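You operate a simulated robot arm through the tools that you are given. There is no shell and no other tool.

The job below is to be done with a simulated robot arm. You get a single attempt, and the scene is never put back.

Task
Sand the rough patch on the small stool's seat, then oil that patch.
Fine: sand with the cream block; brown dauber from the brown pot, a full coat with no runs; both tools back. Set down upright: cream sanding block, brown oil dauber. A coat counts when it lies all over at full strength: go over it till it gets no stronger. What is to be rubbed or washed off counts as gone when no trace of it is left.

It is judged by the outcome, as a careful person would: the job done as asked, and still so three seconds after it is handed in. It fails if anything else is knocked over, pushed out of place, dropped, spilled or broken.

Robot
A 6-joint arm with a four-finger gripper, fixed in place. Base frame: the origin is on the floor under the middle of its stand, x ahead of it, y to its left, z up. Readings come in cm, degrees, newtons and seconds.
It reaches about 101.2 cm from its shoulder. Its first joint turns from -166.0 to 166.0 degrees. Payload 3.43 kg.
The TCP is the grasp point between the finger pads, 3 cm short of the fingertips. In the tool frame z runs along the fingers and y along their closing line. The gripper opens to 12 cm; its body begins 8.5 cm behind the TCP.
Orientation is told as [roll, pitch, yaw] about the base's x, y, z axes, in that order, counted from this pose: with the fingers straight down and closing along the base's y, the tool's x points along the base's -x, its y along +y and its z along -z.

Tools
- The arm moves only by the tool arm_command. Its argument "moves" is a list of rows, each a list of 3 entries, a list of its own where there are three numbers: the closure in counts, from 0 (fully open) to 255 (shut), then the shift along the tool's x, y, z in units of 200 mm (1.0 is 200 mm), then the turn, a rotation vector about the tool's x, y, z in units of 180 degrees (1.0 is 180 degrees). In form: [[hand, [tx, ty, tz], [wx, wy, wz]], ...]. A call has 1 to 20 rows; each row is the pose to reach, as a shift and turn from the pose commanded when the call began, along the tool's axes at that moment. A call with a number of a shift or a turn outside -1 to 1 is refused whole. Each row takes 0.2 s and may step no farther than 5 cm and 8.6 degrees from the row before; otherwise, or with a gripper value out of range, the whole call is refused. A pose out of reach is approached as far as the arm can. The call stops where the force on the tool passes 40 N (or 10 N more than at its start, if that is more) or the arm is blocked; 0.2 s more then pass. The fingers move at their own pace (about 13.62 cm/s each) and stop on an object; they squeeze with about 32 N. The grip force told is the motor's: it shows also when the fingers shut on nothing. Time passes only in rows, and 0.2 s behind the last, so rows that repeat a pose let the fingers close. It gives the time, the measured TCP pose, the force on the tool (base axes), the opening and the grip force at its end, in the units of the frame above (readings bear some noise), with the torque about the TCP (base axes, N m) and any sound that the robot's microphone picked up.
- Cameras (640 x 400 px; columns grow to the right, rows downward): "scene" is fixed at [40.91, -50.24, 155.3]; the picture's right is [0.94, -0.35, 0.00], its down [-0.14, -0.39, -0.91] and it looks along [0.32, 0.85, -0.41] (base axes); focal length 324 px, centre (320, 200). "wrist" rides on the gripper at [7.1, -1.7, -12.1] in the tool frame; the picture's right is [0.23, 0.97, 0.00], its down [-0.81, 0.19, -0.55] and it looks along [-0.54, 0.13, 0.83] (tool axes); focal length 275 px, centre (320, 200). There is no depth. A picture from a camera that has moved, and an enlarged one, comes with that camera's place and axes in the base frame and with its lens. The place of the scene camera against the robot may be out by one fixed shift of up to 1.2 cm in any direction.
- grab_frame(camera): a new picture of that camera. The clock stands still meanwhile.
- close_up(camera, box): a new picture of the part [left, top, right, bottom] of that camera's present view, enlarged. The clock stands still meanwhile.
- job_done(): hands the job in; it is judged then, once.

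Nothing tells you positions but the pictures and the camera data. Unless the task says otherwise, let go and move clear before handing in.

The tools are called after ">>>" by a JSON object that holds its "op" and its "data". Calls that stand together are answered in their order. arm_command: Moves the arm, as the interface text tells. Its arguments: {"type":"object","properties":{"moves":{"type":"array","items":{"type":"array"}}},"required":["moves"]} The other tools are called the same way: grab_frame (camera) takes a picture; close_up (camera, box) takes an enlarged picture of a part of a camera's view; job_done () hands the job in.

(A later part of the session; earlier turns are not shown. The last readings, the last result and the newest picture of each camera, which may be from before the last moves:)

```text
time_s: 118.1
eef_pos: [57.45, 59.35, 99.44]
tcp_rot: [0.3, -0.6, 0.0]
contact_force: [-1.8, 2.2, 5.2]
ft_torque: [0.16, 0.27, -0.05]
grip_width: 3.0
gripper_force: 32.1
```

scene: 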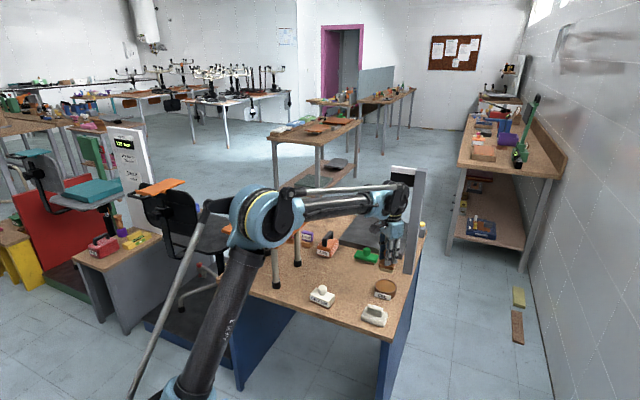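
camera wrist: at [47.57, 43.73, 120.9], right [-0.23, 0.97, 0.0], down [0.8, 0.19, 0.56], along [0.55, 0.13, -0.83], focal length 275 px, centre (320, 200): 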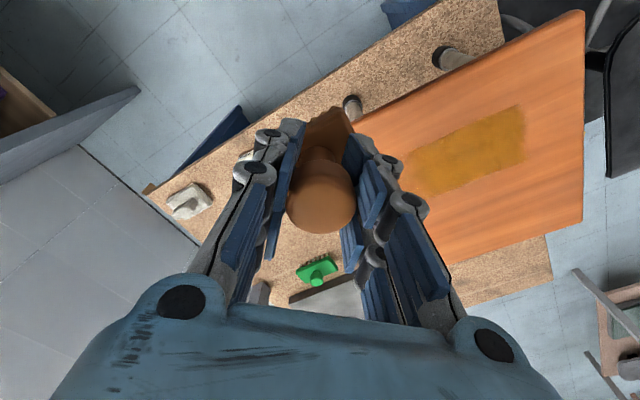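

>>> {"op": "arm_command", "data": {"moves": [[255, [-0.0331, -0.0375, 0], [0, 0, 0]], [255, [-0.0661, -0.075, 0.001], [0, 0, 0]], [255, [-0.0992, -0.1125, 0.001], [0, 0, 0]], [255, [-0.1157, -0.1313, 0.001], [0, 0, 0]]]}}

>>> {"op": "close_up", "data": {"camera": "scene", "box": [225, 195, 305, 250]}}

```text
time_s: 119.1
eef_pos: [59.67, 56.78, 99.4]
tcp_rot: [0.3, -0.7, 0.1]
contact_force: [-2.4, 11.6, 29.9]
ft_torque: [0.38, 0.36, -0.06]
grip_width: 2.94
gripper_force: 31.9
```

```text
7.27 times, centred on (265, 222) of scene
camera zoom: at [40.91, -50.24, 155.3], right [0.94, -0.35, 0.0], down [-0.14, -0.39, -0.91], along [0.32, 0.85, -0.41], focal length 2353 px, centre (720, 36)
```

zoom: 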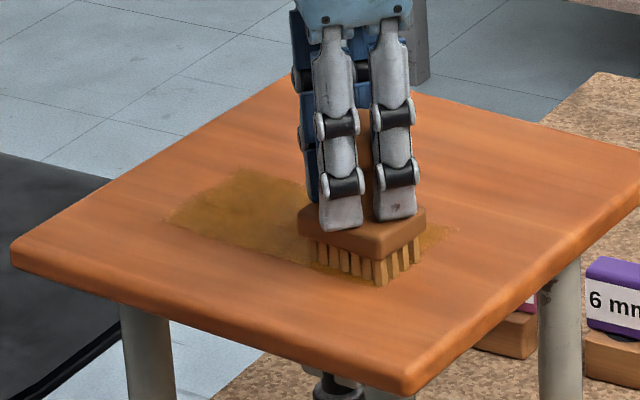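

The force rose to 30 N and nudged the stool slightly, so I'll back off at once.

>>> {"op": "arm_command", "data": {"moves": [[255, [0.0066, 0.0075, -0.003], [0, 0, 0]], [255, [0.0132, 0.015, -0.006], [0, 0, 0]], [255, [0.0165, 0.0188, -0.02], [0, 0, 0]], [255, [0.0165, 0.0188, -0.05], [0, 0, 0]], [255, [0.0165, 0.0188, -0.1], [0, 0, 0]]]}}

>>> {"op": "close_up", "data": {"camera": "scene", "box": [225, 195, 305, 250]}}

>>> {"op": "close_up", "data": {"camera": "scene", "box": [215, 195, 315, 300]}}

```text
time_s: 120.3
eef_pos: [59.46, 57.19, 101.22]
tcp_rot: [0.4, -0.7, 0.2]
contact_force: [-0.5, 1.1, -1.9]
ft_torque: [0.01, -0.02, 0.0]
grip_width: 2.94
gripper_force: 32.0
```

```text
7.27 times, centred on (265, 222) of scene
camera zoom: at [40.91, -50.24, 155.3], right [0.94, -0.35, 0.0], down [-0.14, -0.39, -0.91], along [0.32, 0.85, -0.41], focal length 2353 px, centre (720, 36)
```

zoom: 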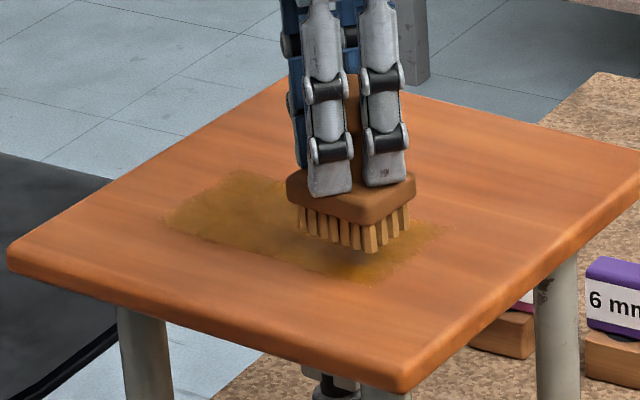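

```text
3.81 times, centred on (265, 248) of scene
camera zoom: at [40.91, -50.24, 155.3], right [0.94, -0.35, 0.0], down [-0.14, -0.39, -0.91], along [0.32, 0.85, -0.41], focal length 1232 px, centre (530, 19)
```

zoom: 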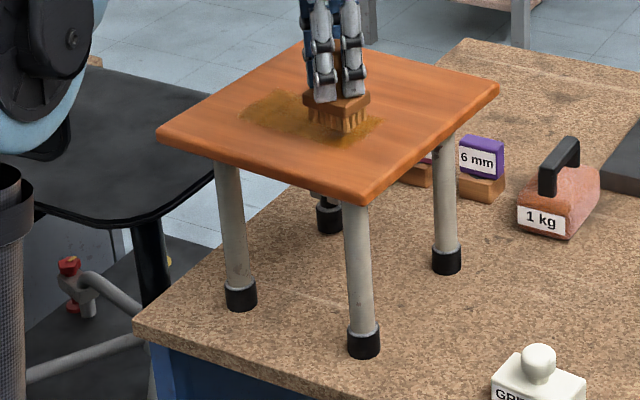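

The stool is standing square again and the coat's outline did not grow, so it already covers the whole patch. I'll move aside to judge its evenness from the wrist camera.

>>> {"op": "arm_command", "data": {"moves": [[255, [0, 0, -0.15], [0, 0, 0]], [255, [0, -0.1, -0.36], [0, 0, 0]], [255, [0.05, -0.32, -0.38], [0, 0, 0]], [255, [0.1, -0.54, -0.38], [0, 0, 0]], [255, [0.15, -0.76, -0.38], [0, 0, 0]], [255, [0.2, -0.98, -0.38], [0, 0, 0]], [255, [0.22, -1.0, -0.38], [0, 0, 0]], [255, [0.22, -1.0, -0.38], [0, 0, 0]]]}}

>>> {"op": "close_up", "data": {"camera": "wrist", "box": [440, 80, 640, 240]}}

>>> {"op": "close_up", "data": {"camera": "scene", "box": [235, 200, 295, 245]}}

```text
time_s: 122.1
eef_pos: [54.97, 37.15, 108.66]
tcp_rot: [0.3, -0.6, 0.1]
contact_force: [0.3, 0.4, -1.4]
ft_torque: [-0.02, -0.02, 0.04]
grip_width: 2.95
gripper_force: 32.0
```

```text
2.50 times, centred on (540, 160) of wrist
camera zoom: at [47.63, 35.25, 120.53], right [-0.23, 0.97, 0.0], down [0.8, 0.19, 0.56], along [0.55, 0.13, -0.83], focal length 688 px, centre (-230, 300)
```

zoom: 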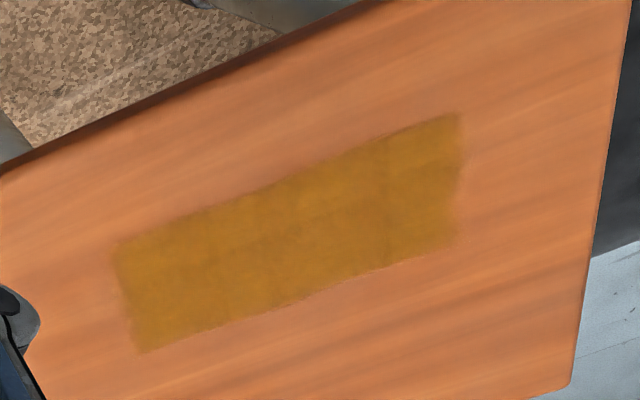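

```text
8.89 times, centred on (265, 222) of scene
camera zoom: at [40.91, -50.24, 155.3], right [0.94, -0.35, 0.0], down [-0.14, -0.39, -0.91], along [0.32, 0.85, -0.41], focal length 2875 px, centre (809, 0)
```

zoom: 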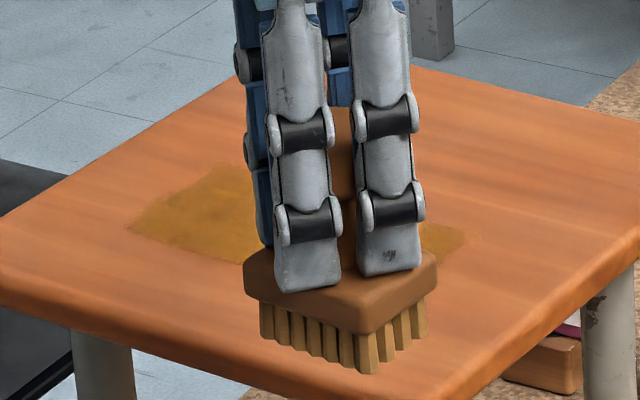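

The coat now looks like one even golden rectangle. I'll zoom in on its two halves to check for weak spots or runs.

>>> {"op": "close_up", "data": {"camera": "wrist", "box": [470, 140, 560, 230]}}

>>> {"op": "close_up", "data": {"camera": "wrist", "box": [545, 110, 635, 200]}}

```text
4.44 times, centred on (515, 185) of wrist
camera zoom: at [47.63, 35.25, 120.53], right [-0.23, 0.97, 0.0], down [0.8, 0.19, 0.56], along [0.55, 0.13, -0.83], focal length 1224 px, centre (-547, 267)
```

zoom: 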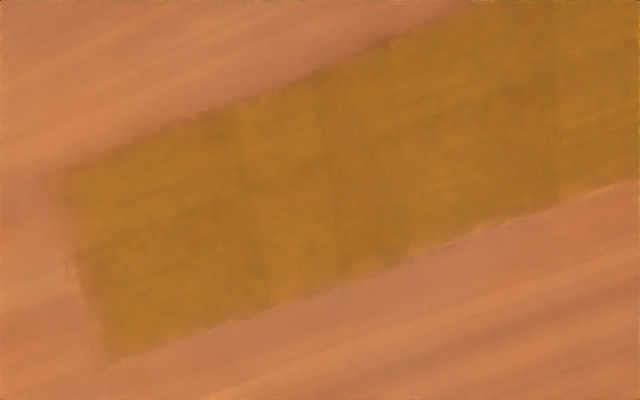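

```text
4.44 times, centred on (590, 155) of wrist
camera zoom: at [47.63, 35.25, 120.53], right [-0.23, 0.97, 0.0], down [0.8, 0.19, 0.56], along [0.55, 0.13, -0.83], focal length 1224 px, centre (-880, 400)
```

zoom: 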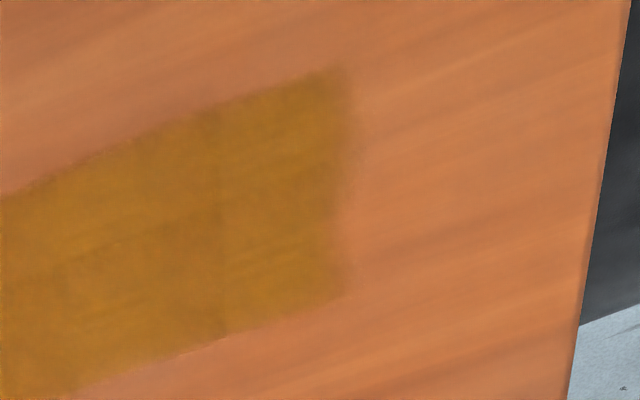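

The coat is even, with no runs. The two ends could be a touch lighter, so I'll go over the whole patch lightly once more and see whether it gets any stronger.

>>> {"op": "arm_command", "data": {"moves": [[255, [0.01, 0.2, 0], [0, 0, 0]], [255, [0.02, 0.42, 0], [0, 0, 0]], [255, [0.03, 0.64, 0], [0, 0, 0]], [255, [0.05, 0.86, 0], [0, 0, 0]], [255, [0.06, 1.0, 0], [0, 0, 0]], [255, [0.06, 1.0, 0], [0, 0, 0]]]}}

>>> {"op": "arm_command", "data": {"moves": [[255, [0, 0.2, 0], [0, 0, 0]], [255, [0, 0.4, 0.05], [0, 0, 0]], [255, [0, 0.48, 0.2], [0, 0, 0]], [255, [0, 0.48, 0.35], [0, 0, 0]], [255, [0, 0.48, 0.43], [0, 0, 0]], [255, [0, 0.48, 0.43], [0, 0, 0]]]}}

```text
time_s: 123.5
eef_pos: [53.66, 56.86, 108.72]
tcp_rot: [0.3, -0.6, 0.1]
contact_force: [0.2, -0.3, -1.0]
ft_torque: [0.01, 0.02, 0.01]
grip_width: 2.94
gripper_force: 32.3
```

```text
time_s: 124.9
eef_pos: [53.69, 66.87, 100.29]
tcp_rot: [0.3, -0.6, 0.0]
contact_force: [0.4, -0.4, -0.9]
ft_torque: [0.0, 0.01, -0.04]
grip_width: 2.96
gripper_force: 31.7
```

>>> {"op": "arm_command", "data": {"moves": [[255, [0, 0, 0.015], [0, 0, 0]], [255, [0, 0, 0.028], [0, 0, 0]], [255, [-0.0132, -0.015, 0.032], [0, 0, 0]], [255, [-0.0264, -0.03, 0.035], [0, 0, 0]], [255, [-0.0132, -0.015, 0.037], [0, 0, 0]]]}}

```text
time_s: 126.1
eef_pos: [54.15, 66.41, 99.43]
tcp_rot: [0.3, -0.6, 0.1]
contact_force: [0.0, 0.7, -1.1]
ft_torque: [-0.01, 0.01, -0.01]
grip_width: 2.94
gripper_force: 31.9
```

>>> {"op": "arm_command", "data": {"moves": [[255, [0.0132, 0.015, 0.003], [0, 0, 0]], [255, [0, 0, 0.005], [0, 0, 0]], [255, [-0.0132, -0.015, 0.007], [0, 0, 0]]]}}

```text
time_s: 126.9
eef_pos: [54.35, 66.14, 99.34]
tcp_rot: [0.3, -0.7, 0.1]
contact_force: [-0.6, -0.5, -0.4]
ft_torque: [-0.01, 0.03, 0.02]
grip_width: 2.93
gripper_force: 31.8
```

>>> {"op": "arm_command", "data": {"moves": [[255, [0.0132, 0.015, 0.003], [0, 0, 0]], [255, [0.0198, 0.0225, 0.005], [0, 0, 0]], [255, [0.0066, 0.0075, 0.006], [0, 0, 0]]]}}

```text
time_s: 127.7
eef_pos: [54.16, 66.34, 99.36]
tcp_rot: [0.3, -0.7, 0.1]
contact_force: [-6.0, 6.4, 16.5]
ft_torque: [-0.09, 0.23, -0.12]
grip_width: 2.91
gripper_force: 32.5
```

>>> {"op": "arm_command", "data": {"moves": [[255, [-0.0231, -0.0263, -0.002], [0, 0, 0]], [255, [-0.0463, -0.0525, -0.002], [0, 0, 0]], [255, [-0.0694, -0.0788, -0.002], [0, 0, 0]], [255, [-0.0926, -0.105, -0.002], [0, 0, 0]]]}}

>>> {"op": "close_up", "data": {"camera": "scene", "box": [225, 195, 305, 250]}}

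```text
time_s: 128.7
eef_pos: [56.1, 64.11, 99.21]
tcp_rot: [0.4, -0.7, 0.1]
contact_force: [-2.5, 3.9, 10.6]
ft_torque: [-0.07, 0.11, -0.05]
grip_width: 2.93
gripper_force: 32.4
```

```text
7.27 times, centred on (265, 222) of scene
camera zoom: at [40.91, -50.24, 155.3], right [0.94, -0.35, 0.0], down [-0.14, -0.39, -0.91], along [0.32, 0.85, -0.41], focal length 2353 px, centre (720, 36)
```

zoom: 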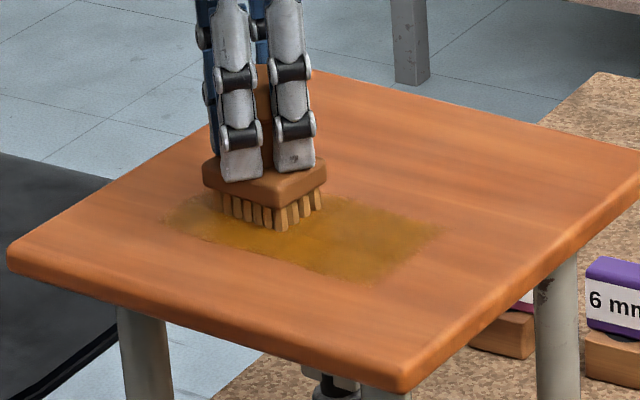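

>>> {"op": "arm_command", "data": {"moves": [[255, [-0.0231, -0.0263, 0], [0, 0, 0]], [255, [-0.0463, -0.0525, 0], [0, 0, 0]], [255, [-0.0694, -0.0788, 0], [0, 0, 0]], [255, [-0.0926, -0.105, 0], [0, 0, 0]]]}}

```text
time_s: 129.7
eef_pos: [57.9, 61.99, 99.36]
tcp_rot: [0.2, -0.7, 0.1]
contact_force: [-2.4, 3.6, 10.6]
ft_torque: [-0.07, 0.1, -0.06]
grip_width: 2.93
gripper_force: 32.2
```

>>> {"op": "arm_command", "data": {"moves": [[255, [-0.0231, -0.0263, 0], [0, 0, 0]], [255, [-0.0463, -0.0525, 0], [0, 0, 0]], [255, [-0.0694, -0.0788, 0], [0, 0, 0]], [255, [-0.0926, -0.105, 0], [0, 0, 0]]]}}

```text
time_s: 130.7
eef_pos: [60.0, 59.95, 99.32]
tcp_rot: [0.3, -0.5, 0.1]
contact_force: [-0.5, -0.8, -2.5]
ft_torque: [-0.01, -0.03, -0.02]
grip_width: 2.94
gripper_force: 31.8
```

>>> {"op": "arm_command", "data": {"moves": [[255, [0.0066, 0.0075, 0.003], [0, 0, 0]], [255, [-0.0066, -0.0075, 0.005], [0, 0, 0]], [255, [-0.0198, -0.0225, 0.006], [0, 0, 0]]]}}

```text
time_s: 131.5
eef_pos: [60.33, 59.64, 99.22]
tcp_rot: [0.3, -0.6, 0.1]
contact_force: [0.1, -0.2, -0.7]
ft_torque: [0.01, -0.03, -0.01]
grip_width: 2.95
gripper_force: 31.8
```

>>> {"op": "arm_command", "data": {"moves": [[255, [0.0066, 0.0075, 0.002], [0, 0, 0]], [255, [-0.0066, -0.0075, 0.004], [0, 0, 0]], [255, [-0.0198, -0.0225, 0.005], [0, 0, 0]]]}}

```text
time_s: 132.2
eef_pos: [59.09, 59.49, 99.75]
tcp_rot: [0.4, -1.3, 0.2]
contact_force: [2.9, 0.5, -1.6]
ft_torque: [-0.03, 0.17, -0.02]
grip_width: 2.96
gripper_force: 31.9
stopped in row 3: the force on the tool passed its limit at 44 N (the readings are from after the stop); the commanded pose is now the measured one
```

The force limit tripped again, so I'll lift off, re-level and compare the coat with the earlier picture.

>>> {"op": "arm_command", "data": {"moves": [[255, [0, 0, -0.05], [0, 0.0038, 0]], [255, [-0.03, 0, -0.2], [0, 0.0038, 0]], [255, [-0.03, -0.1, -0.4], [0, 0.0038, 0]], [255, [0.03, -0.32, -0.45], [0, 0.0038, 0]], [255, [0.08, -0.54, -0.45], [0, 0.0038, 0]], [255, [0.13, -0.76, -0.45], [0, 0.0038, 0]], [255, [0.2, -0.96, -0.45], [0, 0.0038, 0]], [255, [0.2, -1.0, -0.45], [0, 0.0038, 0]], [255, [0.2, -1.0, -0.45], [0, 0.0038, 0]]]}}

>>> {"op": "close_up", "data": {"camera": "wrist", "box": [440, 80, 640, 240]}}

>>> {"op": "close_up", "data": {"camera": "scene", "box": [215, 195, 315, 300]}}

>>> {"op": "close_up", "data": {"camera": "scene", "box": [240, 190, 300, 250]}}

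```text
time_s: 134.2
eef_pos: [55.01, 39.28, 108.77]
tcp_rot: [0.3, -0.6, 0.2]
contact_force: [0.5, 0.0, -1.6]
ft_torque: [0.05, 0.0, -0.01]
grip_width: 2.92
gripper_force: 31.5
```

```text
2.50 times, centred on (540, 160) of wrist
camera zoom: at [47.68, 37.39, 120.75], right [-0.23, 0.97, 0.01], down [0.8, 0.19, 0.56], along [0.55, 0.14, -0.83], focal length 688 px, centre (-230, 300)
```

zoom: 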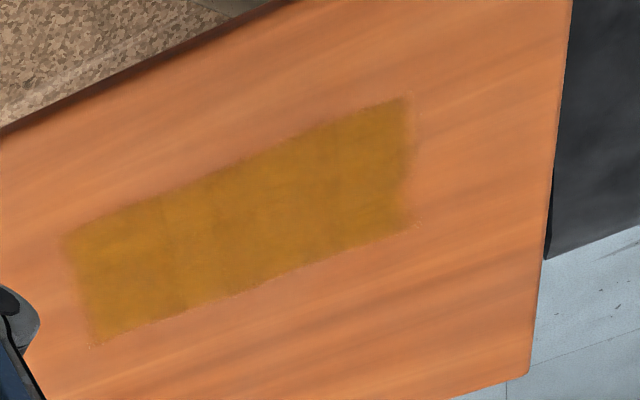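

```text
3.81 times, centred on (265, 248) of scene
camera zoom: at [40.91, -50.24, 155.3], right [0.94, -0.35, 0.0], down [-0.14, -0.39, -0.91], along [0.32, 0.85, -0.41], focal length 1232 px, centre (530, 19)
```

zoom: 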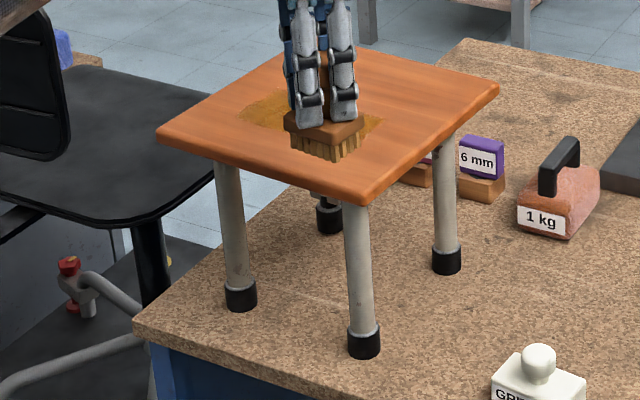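

```text
6.67 times, centred on (270, 220) of scene
camera zoom: at [40.91, -50.24, 155.3], right [0.94, -0.35, 0.0], down [-0.14, -0.39, -0.91], along [0.32, 0.85, -0.41], focal length 2157 px, centre (653, 67)
```

zoom: 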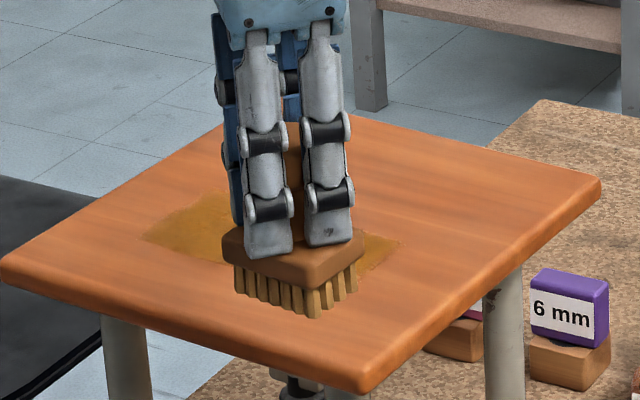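

The coat looks unchanged and even, so it is saturated. I notice tiny pale marks near two of its corners, so I'll zoom in there.

>>> {"op": "close_up", "data": {"camera": "wrist", "box": [590, 110, 620, 180]}}

>>> {"op": "close_up", "data": {"camera": "wrist", "box": [455, 165, 515, 225]}}

>>> {"op": "close_up", "data": {"camera": "wrist", "box": [550, 100, 610, 160]}}

>>> {"op": "close_up", "data": {"camera": "wrist", "box": [550, 140, 610, 200]}}

```text
5.71 times, centred on (605, 145) of wrist
camera zoom: at [47.68, 37.39, 120.75], right [-0.23, 0.97, 0.01], down [0.8, 0.19, 0.56], along [0.55, 0.14, -0.83], focal length 1573 px, centre (-1309, 514)
```

zoom: 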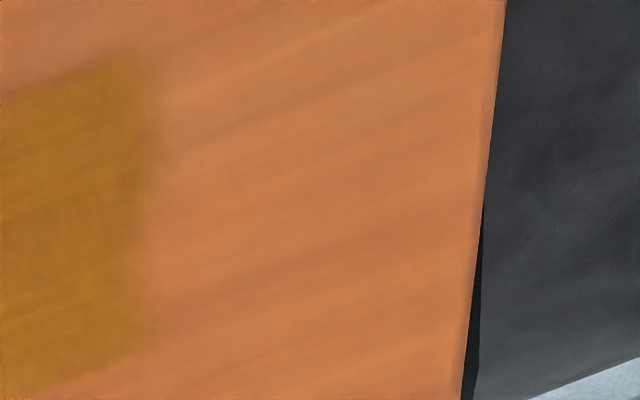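

```text
6.67 times, centred on (485, 195) of wrist
camera zoom: at [47.68, 37.39, 120.75], right [-0.23, 0.97, 0.01], down [0.8, 0.19, 0.56], along [0.55, 0.14, -0.83], focal length 1835 px, centre (-780, 233)
```

zoom: 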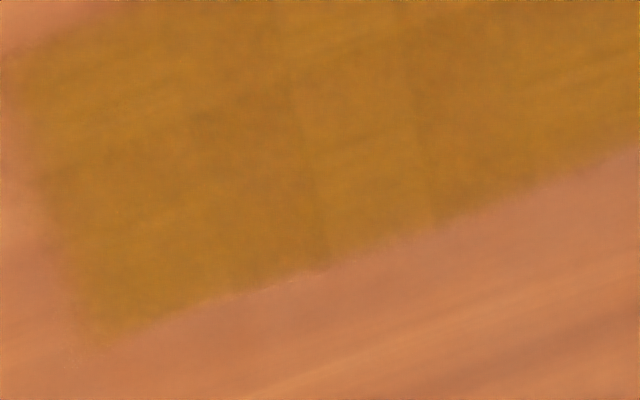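

```text
6.67 times, centred on (580, 130) of wrist
camera zoom: at [47.68, 37.39, 120.75], right [-0.23, 0.97, 0.01], down [0.8, 0.19, 0.56], along [0.55, 0.14, -0.83], focal length 1835 px, centre (-1413, 667)
```

zoom: 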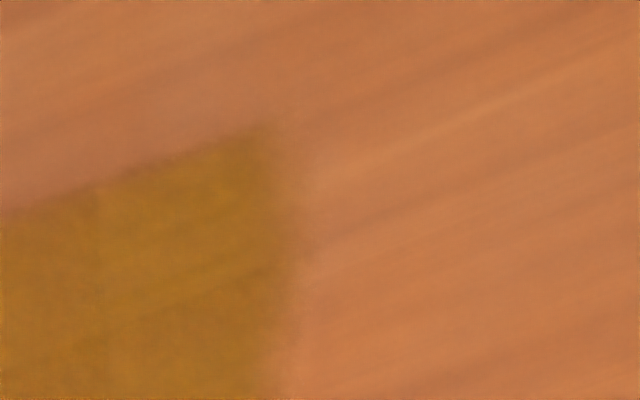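

```text
6.67 times, centred on (580, 170) of wrist
camera zoom: at [47.68, 37.39, 120.75], right [-0.23, 0.97, 0.01], down [0.8, 0.19, 0.56], along [0.55, 0.14, -0.83], focal length 1835 px, centre (-1413, 400)
```

zoom: 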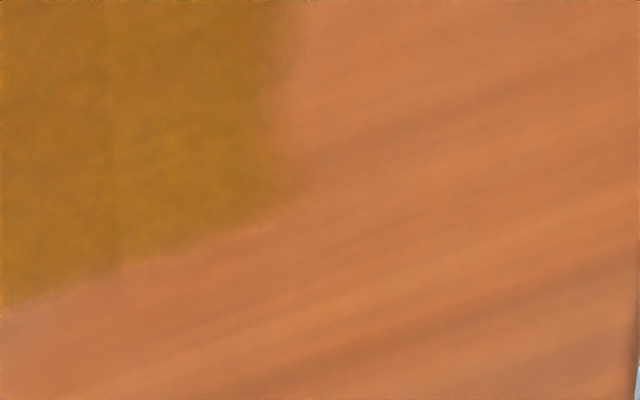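

There are no specks or runs. There is a very slight tonal step towards both ends, though, so those could still get a little stronger. I'll go over the near end again lightly.

>>> {"op": "arm_command", "data": {"moves": [[255, [-0.08, 0.2, 0], [0, 0, 0]], [255, [-0.16, 0.42, 0], [0, 0, 0]], [255, [-0.24, 0.64, 0], [0, 0, 0]], [255, [-0.3, 0.86, 0.05], [0, 0, 0]], [255, [-0.316, 0.945, 0.2], [0, 0, 0]], [255, [-0.316, 0.945, 0.35], [0, 0, 0]], [255, [-0.316, 0.945, 0.44], [0, 0, 0]], [255, [-0.316, 0.945, 0.44], [0, 0, 0]], [255, [-0.316, 0.945, 0.44], [0, 0, 0]]]}}

```text
time_s: 136.2
eef_pos: [61.12, 58.4, 100.11]
tcp_rot: [0.5, -0.7, 0.2]
contact_force: [-0.4, -0.3, -0.9]
ft_torque: [0.02, 0.01, -0.02]
grip_width: 2.94
gripper_force: 32.2
```

>>> {"op": "arm_command", "data": {"moves": [[255, [0, 0, 0.012], [0.0017, 0, 0]], [255, [0, 0, 0.024], [0.0017, 0, 0]], [255, [0.0066, 0.0075, 0.03], [0.0017, 0, 0]], [255, [-0.0066, -0.0075, 0.034], [0.0017, 0, 0]], [255, [0.0066, 0.0075, 0.037], [0.0017, 0, 0]]]}}

```text
time_s: 137.4
eef_pos: [61.03, 58.69, 99.37]
tcp_rot: [0.1, -0.6, 0.2]
contact_force: [0.1, -1.0, -1.7]
ft_torque: [-0.02, -0.01, 0.01]
grip_width: 2.92
gripper_force: 32.2
```

>>> {"op": "arm_command", "data": {"moves": [[255, [-0.0066, -0.0075, 0.003], [0, 0, 0]], [255, [0.0066, 0.0075, 0.006], [0, 0, 0]], [255, [-0.0066, -0.0075, 0.008], [0, 0, 0]]]}}

```text
time_s: 138.2
eef_pos: [61.37, 58.49, 99.28]
tcp_rot: [0.1, -0.6, 0.2]
contact_force: [-1.6, 1.2, 5.3]
ft_torque: [0.18, 0.3, -0.02]
grip_width: 2.92
gripper_force: 31.7
```

>>> {"op": "arm_command", "data": {"moves": [[255, [-0.0231, -0.0263, 0.0005], [0, 0, 0]], [255, [-0.0397, -0.045, 0.0005], [0, 0, 0]], [255, [-0.0165, -0.0188, 0.0005], [0, 0, 0]], [255, [0.0099, 0.0113, 0.0005], [0, 0, 0]], [255, [0.0331, 0.0375, 0.0005], [0, 0, 0]], [255, [0.0529, 0.06, 0.0005], [0, 0, 0]]]}}

>>> {"op": "close_up", "data": {"camera": "scene", "box": [225, 195, 305, 250]}}

```text
time_s: 139.6
eef_pos: [60.33, 59.74, 99.17]
tcp_rot: [0.1, -0.6, 0.2]
contact_force: [4.6, -4.9, 13.6]
ft_torque: [-0.28, 0.06, 0.09]
grip_width: 2.92
gripper_force: 31.7
```

```text
7.27 times, centred on (265, 222) of scene
camera zoom: at [40.91, -50.24, 155.3], right [0.94, -0.35, 0.0], down [-0.14, -0.39, -0.91], along [0.32, 0.85, -0.41], focal length 2353 px, centre (720, 36)
```

zoom: 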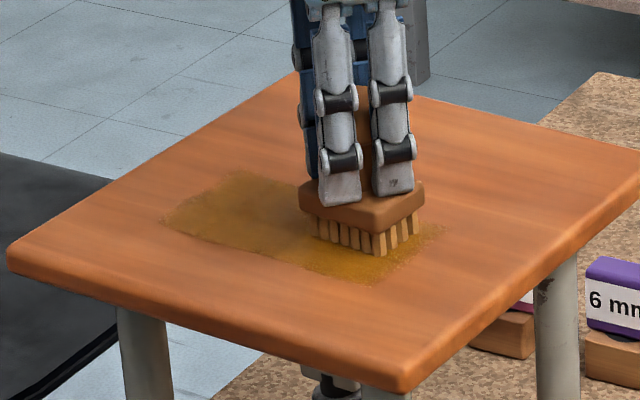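

>>> {"op": "arm_command", "data": {"moves": [[255, [-0.0264, -0.03, -0.001], [0, 0, 0]], [255, [-0.0529, -0.06, -0.001], [0, 0, 0]], [255, [-0.0793, -0.09, -0.001], [0, 0, 0]], [255, [-0.0529, -0.06, -0.001], [0, 0, 0]], [255, [-0.0264, -0.03, -0.001], [0, 0, 0]], [255, [0, 0, -0.001], [0, 0, 0]]]}}

```text
time_s: 141.0
eef_pos: [60.39, 59.63, 99.14]
tcp_rot: [0.1, -0.6, 0.2]
contact_force: [4.4, -5.9, 14.5]
ft_torque: [-0.34, 0.1, 0.11]
grip_width: 2.9
gripper_force: 31.5
```

Stable contact of about 15 N. I'll carry on along the patch towards the far end in short segments.

>>> {"op": "arm_command", "data": {"moves": [[255, [0.0264, 0.03, -0.001], [0, 0, 0]], [255, [0.0529, 0.06, -0.001], [0, 0, 0]], [255, [0.0793, 0.09, -0.002], [0, 0, 0]], [255, [0.1058, 0.12, -0.002], [0, 0, 0]]]}}

```text
time_s: 142.0
eef_pos: [57.93, 61.95, 99.28]
tcp_rot: [0.1, -0.6, 0.2]
contact_force: [-0.1, 0.1, 1.5]
ft_torque: [0.01, 0.04, 0.02]
grip_width: 2.9
gripper_force: 31.8
```

>>> {"op": "arm_command", "data": {"moves": [[255, [0.0264, 0.03, 0.001], [0, 0, 0]], [255, [0.0529, 0.06, 0.001], [0, 0, 0]], [255, [0.0793, 0.09, 0.001], [0, 0, 0]], [255, [0.1058, 0.12, 0.001], [0, 0, 0]]]}}

```text
time_s: 143.0
eef_pos: [55.85, 64.41, 99.21]
tcp_rot: [0.1, -0.7, 0.1]
contact_force: [7.4, -5.9, 21.1]
ft_torque: [-0.28, -0.02, 0.08]
grip_width: 2.92
gripper_force: 31.9
```

>>> {"op": "arm_command", "data": {"moves": [[255, [0.0231, 0.0263, -0.002], [0, 0, 0]], [255, [0.0463, 0.0525, -0.002], [0, 0, 0]], [255, [0.0694, 0.0788, -0.002], [0, 0, 0]]]}}

>>> {"op": "close_up", "data": {"camera": "scene", "box": [225, 195, 305, 250]}}

```text
time_s: 143.8
eef_pos: [54.56, 66.12, 99.21]
tcp_rot: [0.1, -0.6, 0.2]
contact_force: [2.4, -4.0, 8.1]
ft_torque: [-0.15, 0.11, 0.1]
grip_width: 2.92
gripper_force: 31.9
```

```text
7.27 times, centred on (265, 222) of scene
camera zoom: at [40.91, -50.24, 155.3], right [0.94, -0.35, 0.0], down [-0.14, -0.39, -0.91], along [0.32, 0.85, -0.41], focal length 2353 px, centre (720, 36)
```

zoom: 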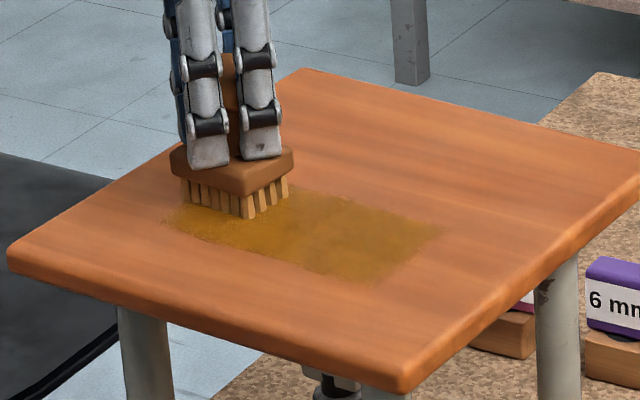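

>>> {"op": "arm_command", "data": {"moves": [[255, [0.0231, 0.0263, 0], [0, 0, 0]], [255, [0.043, 0.0488, 0], [0, 0, 0]], [255, [0.0231, 0.0263, 0], [0, 0, 0]], [255, [0, 0, 0], [0, 0, 0]], [255, [-0.0231, -0.0263, 0], [0, 0, 0]], [255, [0, 0, 0], [0, 0, 0]], [255, [0.0231, 0.0263, 0], [0, 0, 0]]]}}

```text
time_s: 145.4
eef_pos: [54.02, 66.44, 99.19]
tcp_rot: [0.2, -0.6, 0.2]
contact_force: [0.8, -1.9, 1.6]
ft_torque: [-0.03, 0.08, 0.03]
grip_width: 2.91
gripper_force: 32.1
```

>>> {"op": "arm_command", "data": {"moves": [[255, [0.0165, 0.0188, 0.001], [0, 0, 0]], [255, [0, 0, 0.002], [0, 0, 0]], [255, [-0.0165, -0.0188, 0.002], [0, 0, 0]], [255, [-0.0331, -0.0375, 0.002], [0, 0, 0]], [255, [-0.0165, -0.0188, 0.002], [0, 0, 0]], [255, [0, 0, 0.002], [0, 0, 0]]]}}

```text
time_s: 146.8
eef_pos: [54.11, 66.53, 99.23]
tcp_rot: [0.2, -0.5, 0.2]
contact_force: [2.2, -2.6, 3.6]
ft_torque: [-0.06, 0.03, 0.08]
grip_width: 2.91
gripper_force: 32.3
```

Both ends have had extra passes. I'll lift off and compare again from the viewing position.

>>> {"op": "arm_command", "data": {"moves": [[255, [0, 0, -0.05], [0, 0, 0]], [255, [0, 0, -0.22], [0, 0, 0]], [255, [0, -0.1, -0.42], [0, 0, 0]], [255, [0, -0.32, -0.47], [0, 0, 0]], [255, [0, -0.54, -0.47], [0, 0, 0]], [255, [0, -0.76, -0.47], [0, 0, 0]], [255, [-0.03, -0.98, -0.47], [0, 0, 0]], [255, [-0.03, -1.0, -0.47], [0, 0, 0]]]}}

>>> {"op": "arm_command", "data": {"moves": [[255, [0, -0.2, 0], [0, 0, 0]], [255, [-0.01, -0.4, 0], [0, 0, 0]], [255, [-0.01, -0.43, 0], [0, 0, 0]], [255, [-0.01, -0.43, 0], [0, 0, 0]], [255, [-0.01, -0.43, 0], [0, 0, 0]]]}}

>>> {"op": "close_up", "data": {"camera": "wrist", "box": [440, 80, 640, 240]}}

>>> {"op": "close_up", "data": {"camera": "wrist", "box": [470, 140, 560, 230]}}

>>> {"op": "close_up", "data": {"camera": "wrist", "box": [545, 110, 635, 200]}}

```text
time_s: 148.6
eef_pos: [54.45, 46.66, 108.43]
tcp_rot: [0.1, -0.6, 0.2]
contact_force: [0.0, -0.6, -0.3]
ft_torque: [0.03, 0.03, -0.01]
grip_width: 2.93
gripper_force: 31.9
```

```text
time_s: 149.8
eef_pos: [54.74, 37.93, 108.46]
tcp_rot: [0.2, -0.5, 0.2]
contact_force: [0.8, 0.7, -1.4]
ft_torque: [-0.02, 0.0, -0.01]
grip_width: 2.98
gripper_force: 31.7
```

```text
2.50 times, centred on (540, 160) of wrist
camera zoom: at [47.6, 36.16, 120.51], right [-0.23, 0.97, 0.0], down [0.8, 0.19, 0.56], along [0.55, 0.13, -0.83], focal length 688 px, centre (-230, 300)
```

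zoom: 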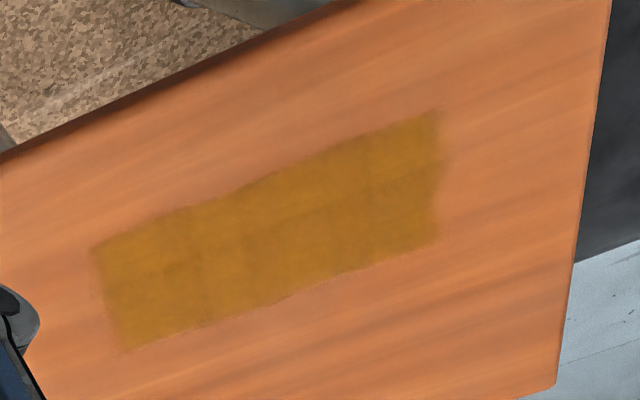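

```text
4.44 times, centred on (515, 185) of wrist
camera zoom: at [47.6, 36.16, 120.51], right [-0.23, 0.97, 0.0], down [0.8, 0.19, 0.56], along [0.55, 0.13, -0.83], focal length 1224 px, centre (-547, 267)
```

zoom: 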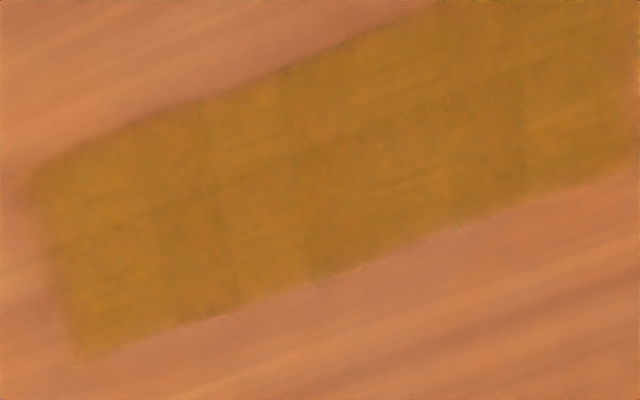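

```text
4.44 times, centred on (590, 155) of wrist
camera zoom: at [47.6, 36.16, 120.51], right [-0.23, 0.97, 0.0], down [0.8, 0.19, 0.56], along [0.55, 0.13, -0.83], focal length 1224 px, centre (-880, 400)
```

zoom: 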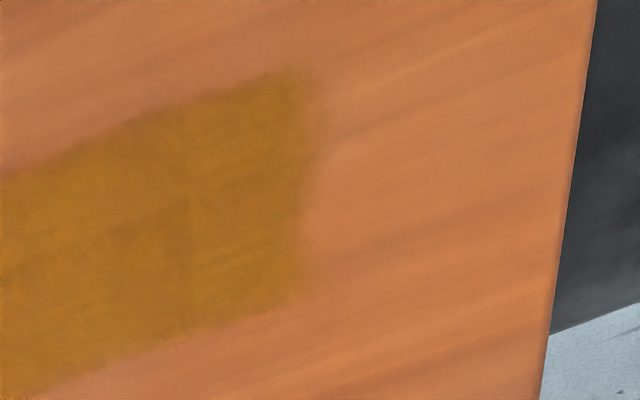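

The coat hasn't changed after the extra passes and is even all over, with no runs, so it is at full strength. I'll take the dauber back to its place at (86.3, 45.3).

>>> {"op": "arm_command", "data": {"moves": [[255, [-0.22, 0.02, 0], [0, 0, 0]], [255, [-0.44, 0.06, 0], [0, 0, 0]], [255, [-0.66, 0.1, 0], [0, 0, 0]], [255, [-0.88, 0.14, 0], [0, 0, 0]], [255, [-1.0, 0.18, 0], [0, 0, 0]], [255, [-1.0, 0.18, 0], [0, 0, 0]]]}}

>>> {"op": "arm_command", "data": {"moves": [[255, [-0.2, 0.06, 0.05], [0, 0, 0]], [255, [-0.4, 0.13, 0.1], [0, 0, 0]], [255, [-0.58, 0.19, 0.2], [0, 0, 0]], [255, [-0.58, 0.19, 0.4], [0, 0, 0]], [255, [-0.58, 0.19, 0.6], [0, 0, 0]], [255, [-0.58, 0.19, 0.8], [0, 0, 0]], [255, [-0.58, 0.19, 0.8], [0, 0, 0]], [255, [-0.58, 0.19, 0.8], [0, 0, 0]]]}}

>>> {"op": "grab_frame", "data": {"camera": "wrist"}}

>>> {"op": "close_up", "data": {"camera": "scene", "box": [210, 190, 410, 320]}}

```text
time_s: 151.2
eef_pos: [75.09, 41.88, 108.9]
tcp_rot: [0.1, -0.6, 0.3]
contact_force: [-0.2, 0.4, -2.0]
ft_torque: [-0.03, -0.01, 0.02]
grip_width: 2.9
gripper_force: 32.0
```

```text
time_s: 153.0
eef_pos: [86.85, 45.25, 92.52]
tcp_rot: [0.1, -0.6, 0.2]
contact_force: [0.9, -0.2, -0.7]
ft_torque: [0.02, 0.01, 0.0]
grip_width: 2.92
gripper_force: 31.8
```

```text
taken
camera wrist: at [79.64, 43.35, 104.62], right [-0.23, 0.97, 0.0], down [0.8, 0.19, 0.56], along [0.55, 0.13, -0.83], focal length 275 px, centre (320, 200)
```

wrist: 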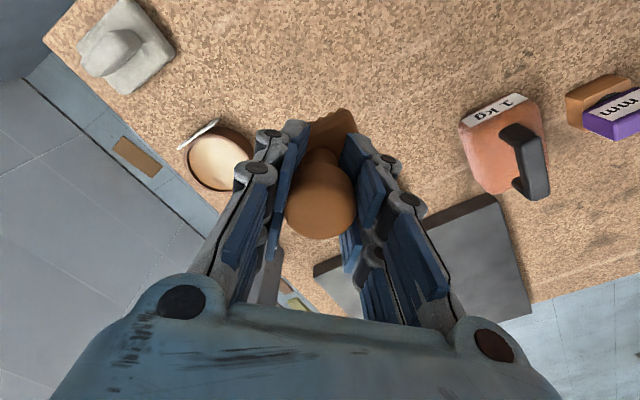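

```text
3.08 times, centred on (310, 255) of scene
camera zoom: at [40.91, -50.24, 155.3], right [0.94, -0.35, 0.0], down [-0.14, -0.39, -0.91], along [0.32, 0.85, -0.41], focal length 995 px, centre (351, 31)
```

zoom: 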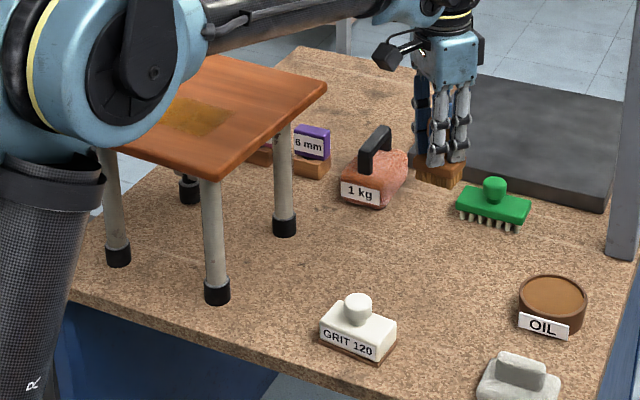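

>>> {"op": "close_up", "data": {"camera": "scene", "box": [330, 195, 390, 255]}}

>>> {"op": "close_up", "data": {"camera": "wrist", "box": [260, 90, 400, 240]}}

```text
6.67 times, centred on (360, 225) of scene
camera zoom: at [40.91, -50.24, 155.3], right [0.94, -0.35, 0.0], down [-0.14, -0.39, -0.91], along [0.32, 0.85, -0.41], focal length 2157 px, centre (53, 33)
```

zoom: 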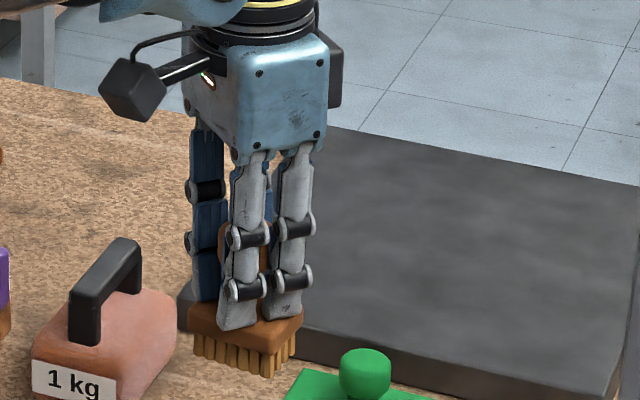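

```text
2.67 times, centred on (330, 165) of wrist
camera zoom: at [79.64, 43.35, 104.62], right [-0.23, 0.97, 0.0], down [0.8, 0.19, 0.56], along [0.55, 0.13, -0.83], focal length 734 px, centre (293, 293)
```

zoom: 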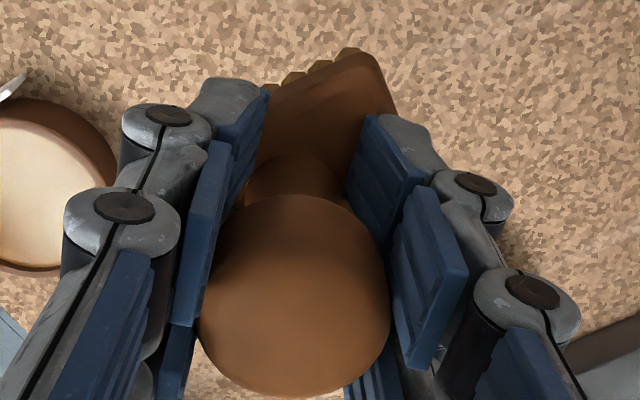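

The dauber hangs nearly straight over its spot. I'll lower it, trimming x on the way.

>>> {"op": "arm_command", "data": {"moves": [[255, [0.01, 0, 0.15], [0, 0, 0]], [255, [0.02, 0, 0.35], [0, 0, 0]], [255, [0.035, 0, 0.55], [0, 0, 0]], [255, [0.035, 0, 0.7], [0, 0, 0]], [255, [0.035, 0, 0.74], [0, 0, 0]], [255, [0.035, 0, 0.74], [0, 0, 0]], [255, [0.035, 0, 0.74], [0, 0, 0]]]}}

>>> {"op": "close_up", "data": {"camera": "scene", "box": [310, 220, 390, 290]}}

```text
time_s: 154.6
eef_pos: [86.02, 45.45, 78.13]
tcp_rot: [0.1, -0.6, 0.2]
contact_force: [-0.1, -0.2, -1.1]
ft_torque: [-0.01, 0.0, 0.0]
grip_width: 2.94
gripper_force: 32.3
```

```text
5.71 times, centred on (350, 255) of scene
camera zoom: at [40.91, -50.24, 155.3], right [0.94, -0.35, 0.0], down [-0.14, -0.39, -0.91], along [0.32, 0.85, -0.41], focal length 1848 px, centre (149, -114)
```

zoom: 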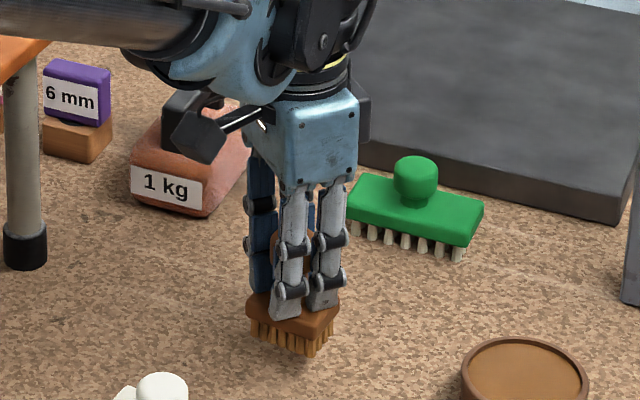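

>>> {"op": "arm_command", "data": {"moves": [[255, [-0.013, -0.006, 0.035], [0, 0, 0]], [255, [-0.013, -0.006, 0.06], [0, 0, 0]], [255, [-0.013, -0.006, 0.075], [0, 0, 0]], [255, [-0.013, -0.006, 0.083], [0, 0, 0]], [255, [-0.013, -0.006, 0.083], [0, 0, 0]]]}}

```text
time_s: 155.8
eef_pos: [86.34, 45.47, 76.49]
tcp_rot: [0.1, -0.6, 0.2]
contact_force: [0.0, 1.6, 0.0]
ft_torque: [-0.01, -0.04, 0.0]
grip_width: 2.91
gripper_force: 31.7
```

>>> {"op": "arm_command", "data": {"moves": [[255, [0, -0.004, 0.004], [0, 0, 0]], [255, [0, -0.006, 0.008], [0, 0, 0]], [255, [0, -0.006, 0.012], [0, 0, 0]], [255, [0, -0.006, 0.012], [0, 0, 0]]]}}

```text
time_s: 156.8
eef_pos: [86.31, 45.3, 76.08]
tcp_rot: [0.1, -0.5, 0.2]
contact_force: [-0.5, -0.2, -1.5]
ft_torque: [0.02, 0.03, -0.03]
grip_width: 2.91
gripper_force: 31.5
```

>>> {"op": "arm_command", "data": {"moves": [[255, [0, 0, 0.003], [0, 0, 0]], [255, [0, 0, 0.006], [0, 0, 0]], [255, [0, 0, 0.006], [0, 0, 0]]]}}

>>> {"op": "close_up", "data": {"camera": "scene", "box": [325, 240, 375, 290]}}

```text
time_s: 157.6
eef_pos: [86.32, 45.15, 76.05]
tcp_rot: [0.2, -0.6, 0.2]
contact_force: [2.6, 3.1, 15.4]
ft_torque: [0.3, 0.21, -0.04]
grip_width: 2.93
gripper_force: 31.8
```

```text
8.00 times, centred on (350, 265) of scene
camera zoom: at [40.91, -50.24, 155.3], right [0.94, -0.35, 0.0], down [-0.14, -0.39, -0.91], along [0.32, 0.85, -0.41], focal length 2588 px, centre (80, -320)
```

zoom: 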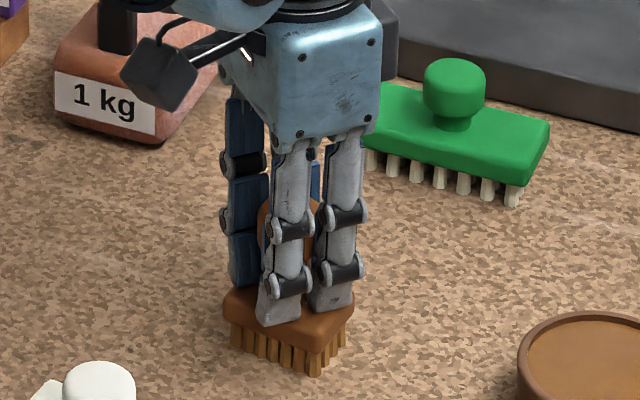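

The dauber is on the table, touching first on one side with 17 N. I'll ease slightly and open the fingers gently so it settles flat.

>>> {"op": "arm_command", "data": {"moves": [[255, [0, 0, -0.002], [0, 0, 0]], [230, [0, 0, -0.002], [0, 0, 0]], [200, [0, 0, -0.002], [0, 0, 0]], [160, [0, 0, -0.002], [0, 0, 0]], [100, [0, 0, -0.002], [0, 0, 0]], [40, [0, 0, -0.002], [0, 0, 0]], [0, [0, 0, -0.002], [0, 0, 0]], [0, [0, 0, -0.002], [0, 0, 0]]]}}

>>> {"op": "close_up", "data": {"camera": "scene", "box": [325, 240, 375, 290]}}

>>> {"op": "grab_frame", "data": {"camera": "wrist"}}

```text
time_s: 159.4
eef_pos: [86.35, 45.22, 76.01]
tcp_rot: [0.1, -0.6, 0.2]
contact_force: [0.1, -0.6, -0.4]
ft_torque: [-0.04, -0.01, 0.0]
grip_width: 12.01
gripper_force: 0.0
```

```text
8.00 times, centred on (350, 265) of scene
camera zoom: at [40.91, -50.24, 155.3], right [0.94, -0.35, 0.0], down [-0.14, -0.39, -0.91], along [0.32, 0.85, -0.41], focal length 2588 px, centre (80, -320)
```

zoom: 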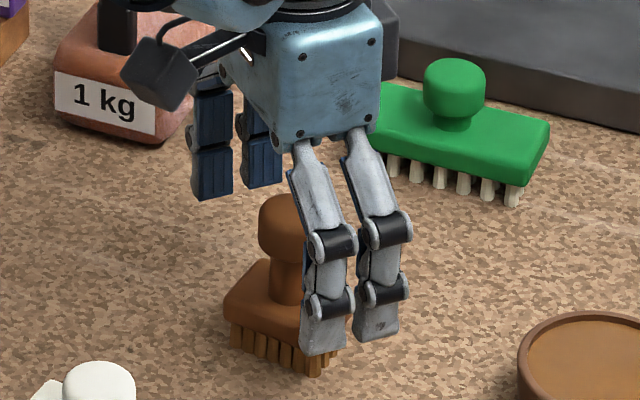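

```text
taken
camera wrist: at [79.12, 43.35, 88.03], right [-0.23, 0.97, 0.0], down [0.8, 0.19, 0.56], along [0.55, 0.13, -0.83], focal length 275 px, centre (320, 200)
```

wrist: 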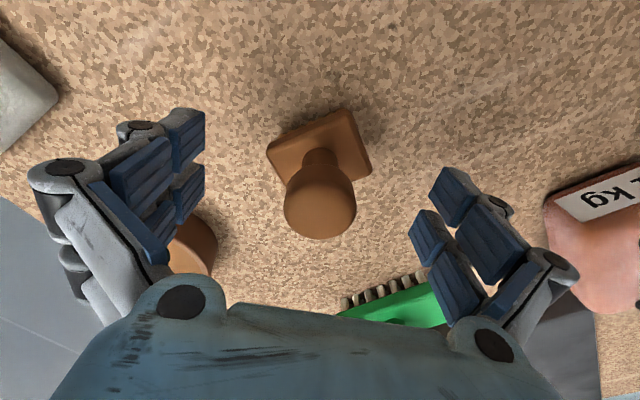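

The dauber stands upright in its place. I'll rise straight up and clear of everything.

>>> {"op": "arm_command", "data": {"moves": [[0, [0, 0, -0.05], [0, 0, 0]], [0, [0, 0, -0.2], [0, 0, 0]], [0, [0, 0, -0.42], [0, 0, 0]], [0, [0, 0, -0.64], [0, 0, 0]], [0, [0, 0, -0.86], [0, 0, 0]], [0, [0.05, 0, -1.0], [0, 0, 0]], [0, [0.25, 0, -1.0], [0, 0, 0]], [0, [0.45, 0, -1.0], [0, 0, 0]], [0, [0.45, 0, -1.0], [0, 0, 0]]]}}

>>> {"op": "arm_command", "data": {"moves": [[0, [0.15, -0.05, -0.2], [0, 0, 0]], [0, [0.3, -0.1, -0.4], [0, 0, 0]], [0, [0.48, -0.15, -0.55], [0, 0, 0]], [0, [0.68, -0.2, -0.65], [0, 0, 0]], [0, [0.88, -0.25, -0.7], [0, 0, 0]], [0, [1.0, -0.3, -0.7], [0, 0, 0]], [0, [1.0, -0.3, -0.7], [0, 0, 0]]]}}

>>> {"op": "grab_frame", "data": {"camera": "wrist"}}

>>> {"op": "grab_frame", "data": {"camera": "scene"}}

```text
time_s: 161.4
eef_pos: [77.25, 44.98, 95.61]
tcp_rot: [0.1, -0.6, 0.2]
contact_force: [-0.3, 0.0, 0.5]
ft_torque: [0.01, 0.0, -0.02]
grip_width: 12.0
gripper_force: 0.1
```

```text
refused: row 1 steps farther than a row can; nothing moved
```

```text
taken
camera wrist: at [70.04, 43.23, 107.67], right [-0.23, 0.97, 0.0], down [0.8, 0.19, 0.56], along [0.55, 0.13, -0.83], focal length 275 px, centre (320, 200)
```

wrist: 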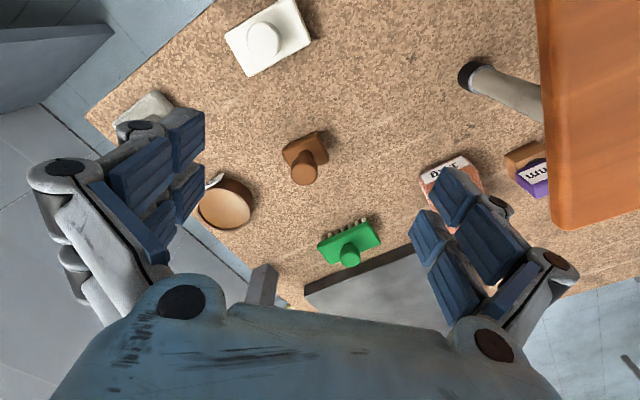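

```text
taken
```

scene: 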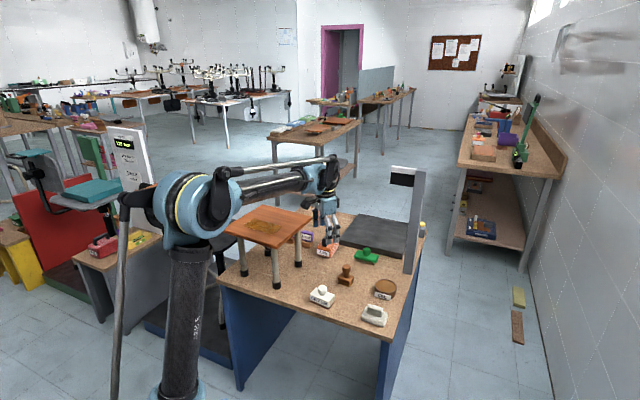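

That last move was refused for too large a step. I'll repeat it with smaller steps, going up and back away from the bench.

>>> {"op": "arm_command", "data": {"moves": [[0, [0, 0, -0.2], [0, 0, 0]], [0, [0.05, -0.05, -0.4], [0, 0, 0]], [0, [0.15, -0.12, -0.55], [0, 0, 0]], [0, [0.32, -0.2, -0.65], [0, 0, 0]], [0, [0.5, -0.28, -0.7], [0, 0, 0]], [0, [0.7, -0.36, -0.7], [0, 0, 0]], [0, [0.88, -0.44, -0.7], [0, 0, 0]], [0, [1.0, -0.5, -0.7], [0, 0, 0]], [0, [1.0, -0.5, -0.7], [0, 0, 0]]]}}

>>> {"op": "grab_frame", "data": {"camera": "wrist"}}

>>> {"op": "close_up", "data": {"camera": "scene", "box": [210, 150, 450, 340]}}

>>> {"op": "close_up", "data": {"camera": "scene", "box": [215, 195, 315, 258]}}

```text
time_s: 163.4
eef_pos: [57.05, 35.04, 109.57]
tcp_rot: [0.1, -0.5, 0.2]
contact_force: [0.6, -0.2, -0.4]
ft_torque: [0.01, -0.01, 0.02]
grip_width: 12.03
gripper_force: 0.1
```

```text
taken
camera wrist: at [49.72, 33.24, 121.55], right [-0.23, 0.97, 0.0], down [0.8, 0.19, 0.56], along [0.55, 0.13, -0.83], focal length 275 px, centre (320, 200)
```

wrist: 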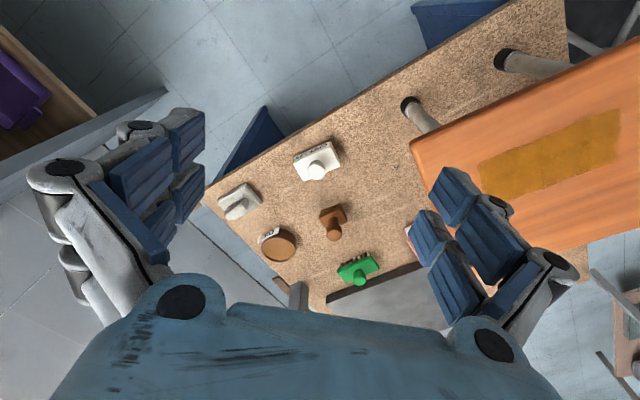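

```text
2.11 times, centred on (330, 245) of scene
camera zoom: at [40.91, -50.24, 155.3], right [0.94, -0.35, 0.0], down [-0.14, -0.39, -0.91], along [0.32, 0.85, -0.41], focal length 681 px, centre (299, 105)
```

zoom: 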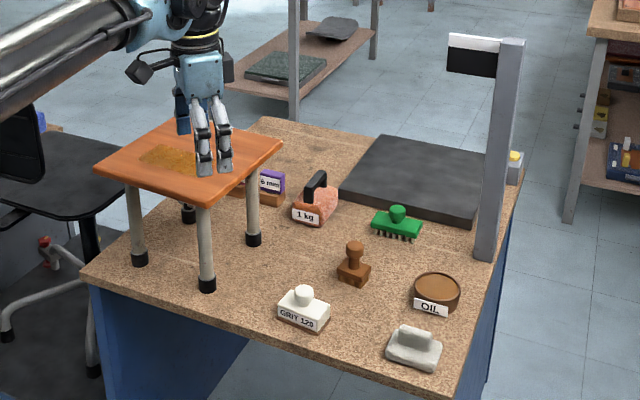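

```text
6.35 times, centred on (265, 226) of scene
camera zoom: at [40.91, -50.24, 155.3], right [0.94, -0.35, 0.0], down [-0.14, -0.39, -0.91], along [0.32, 0.85, -0.41], focal length 2054 px, centre (669, 32)
```

zoom: 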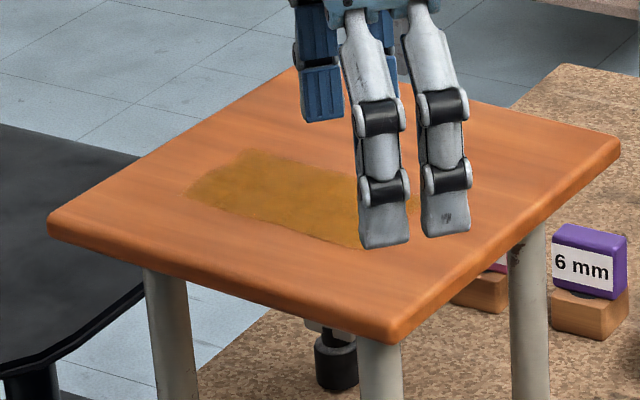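

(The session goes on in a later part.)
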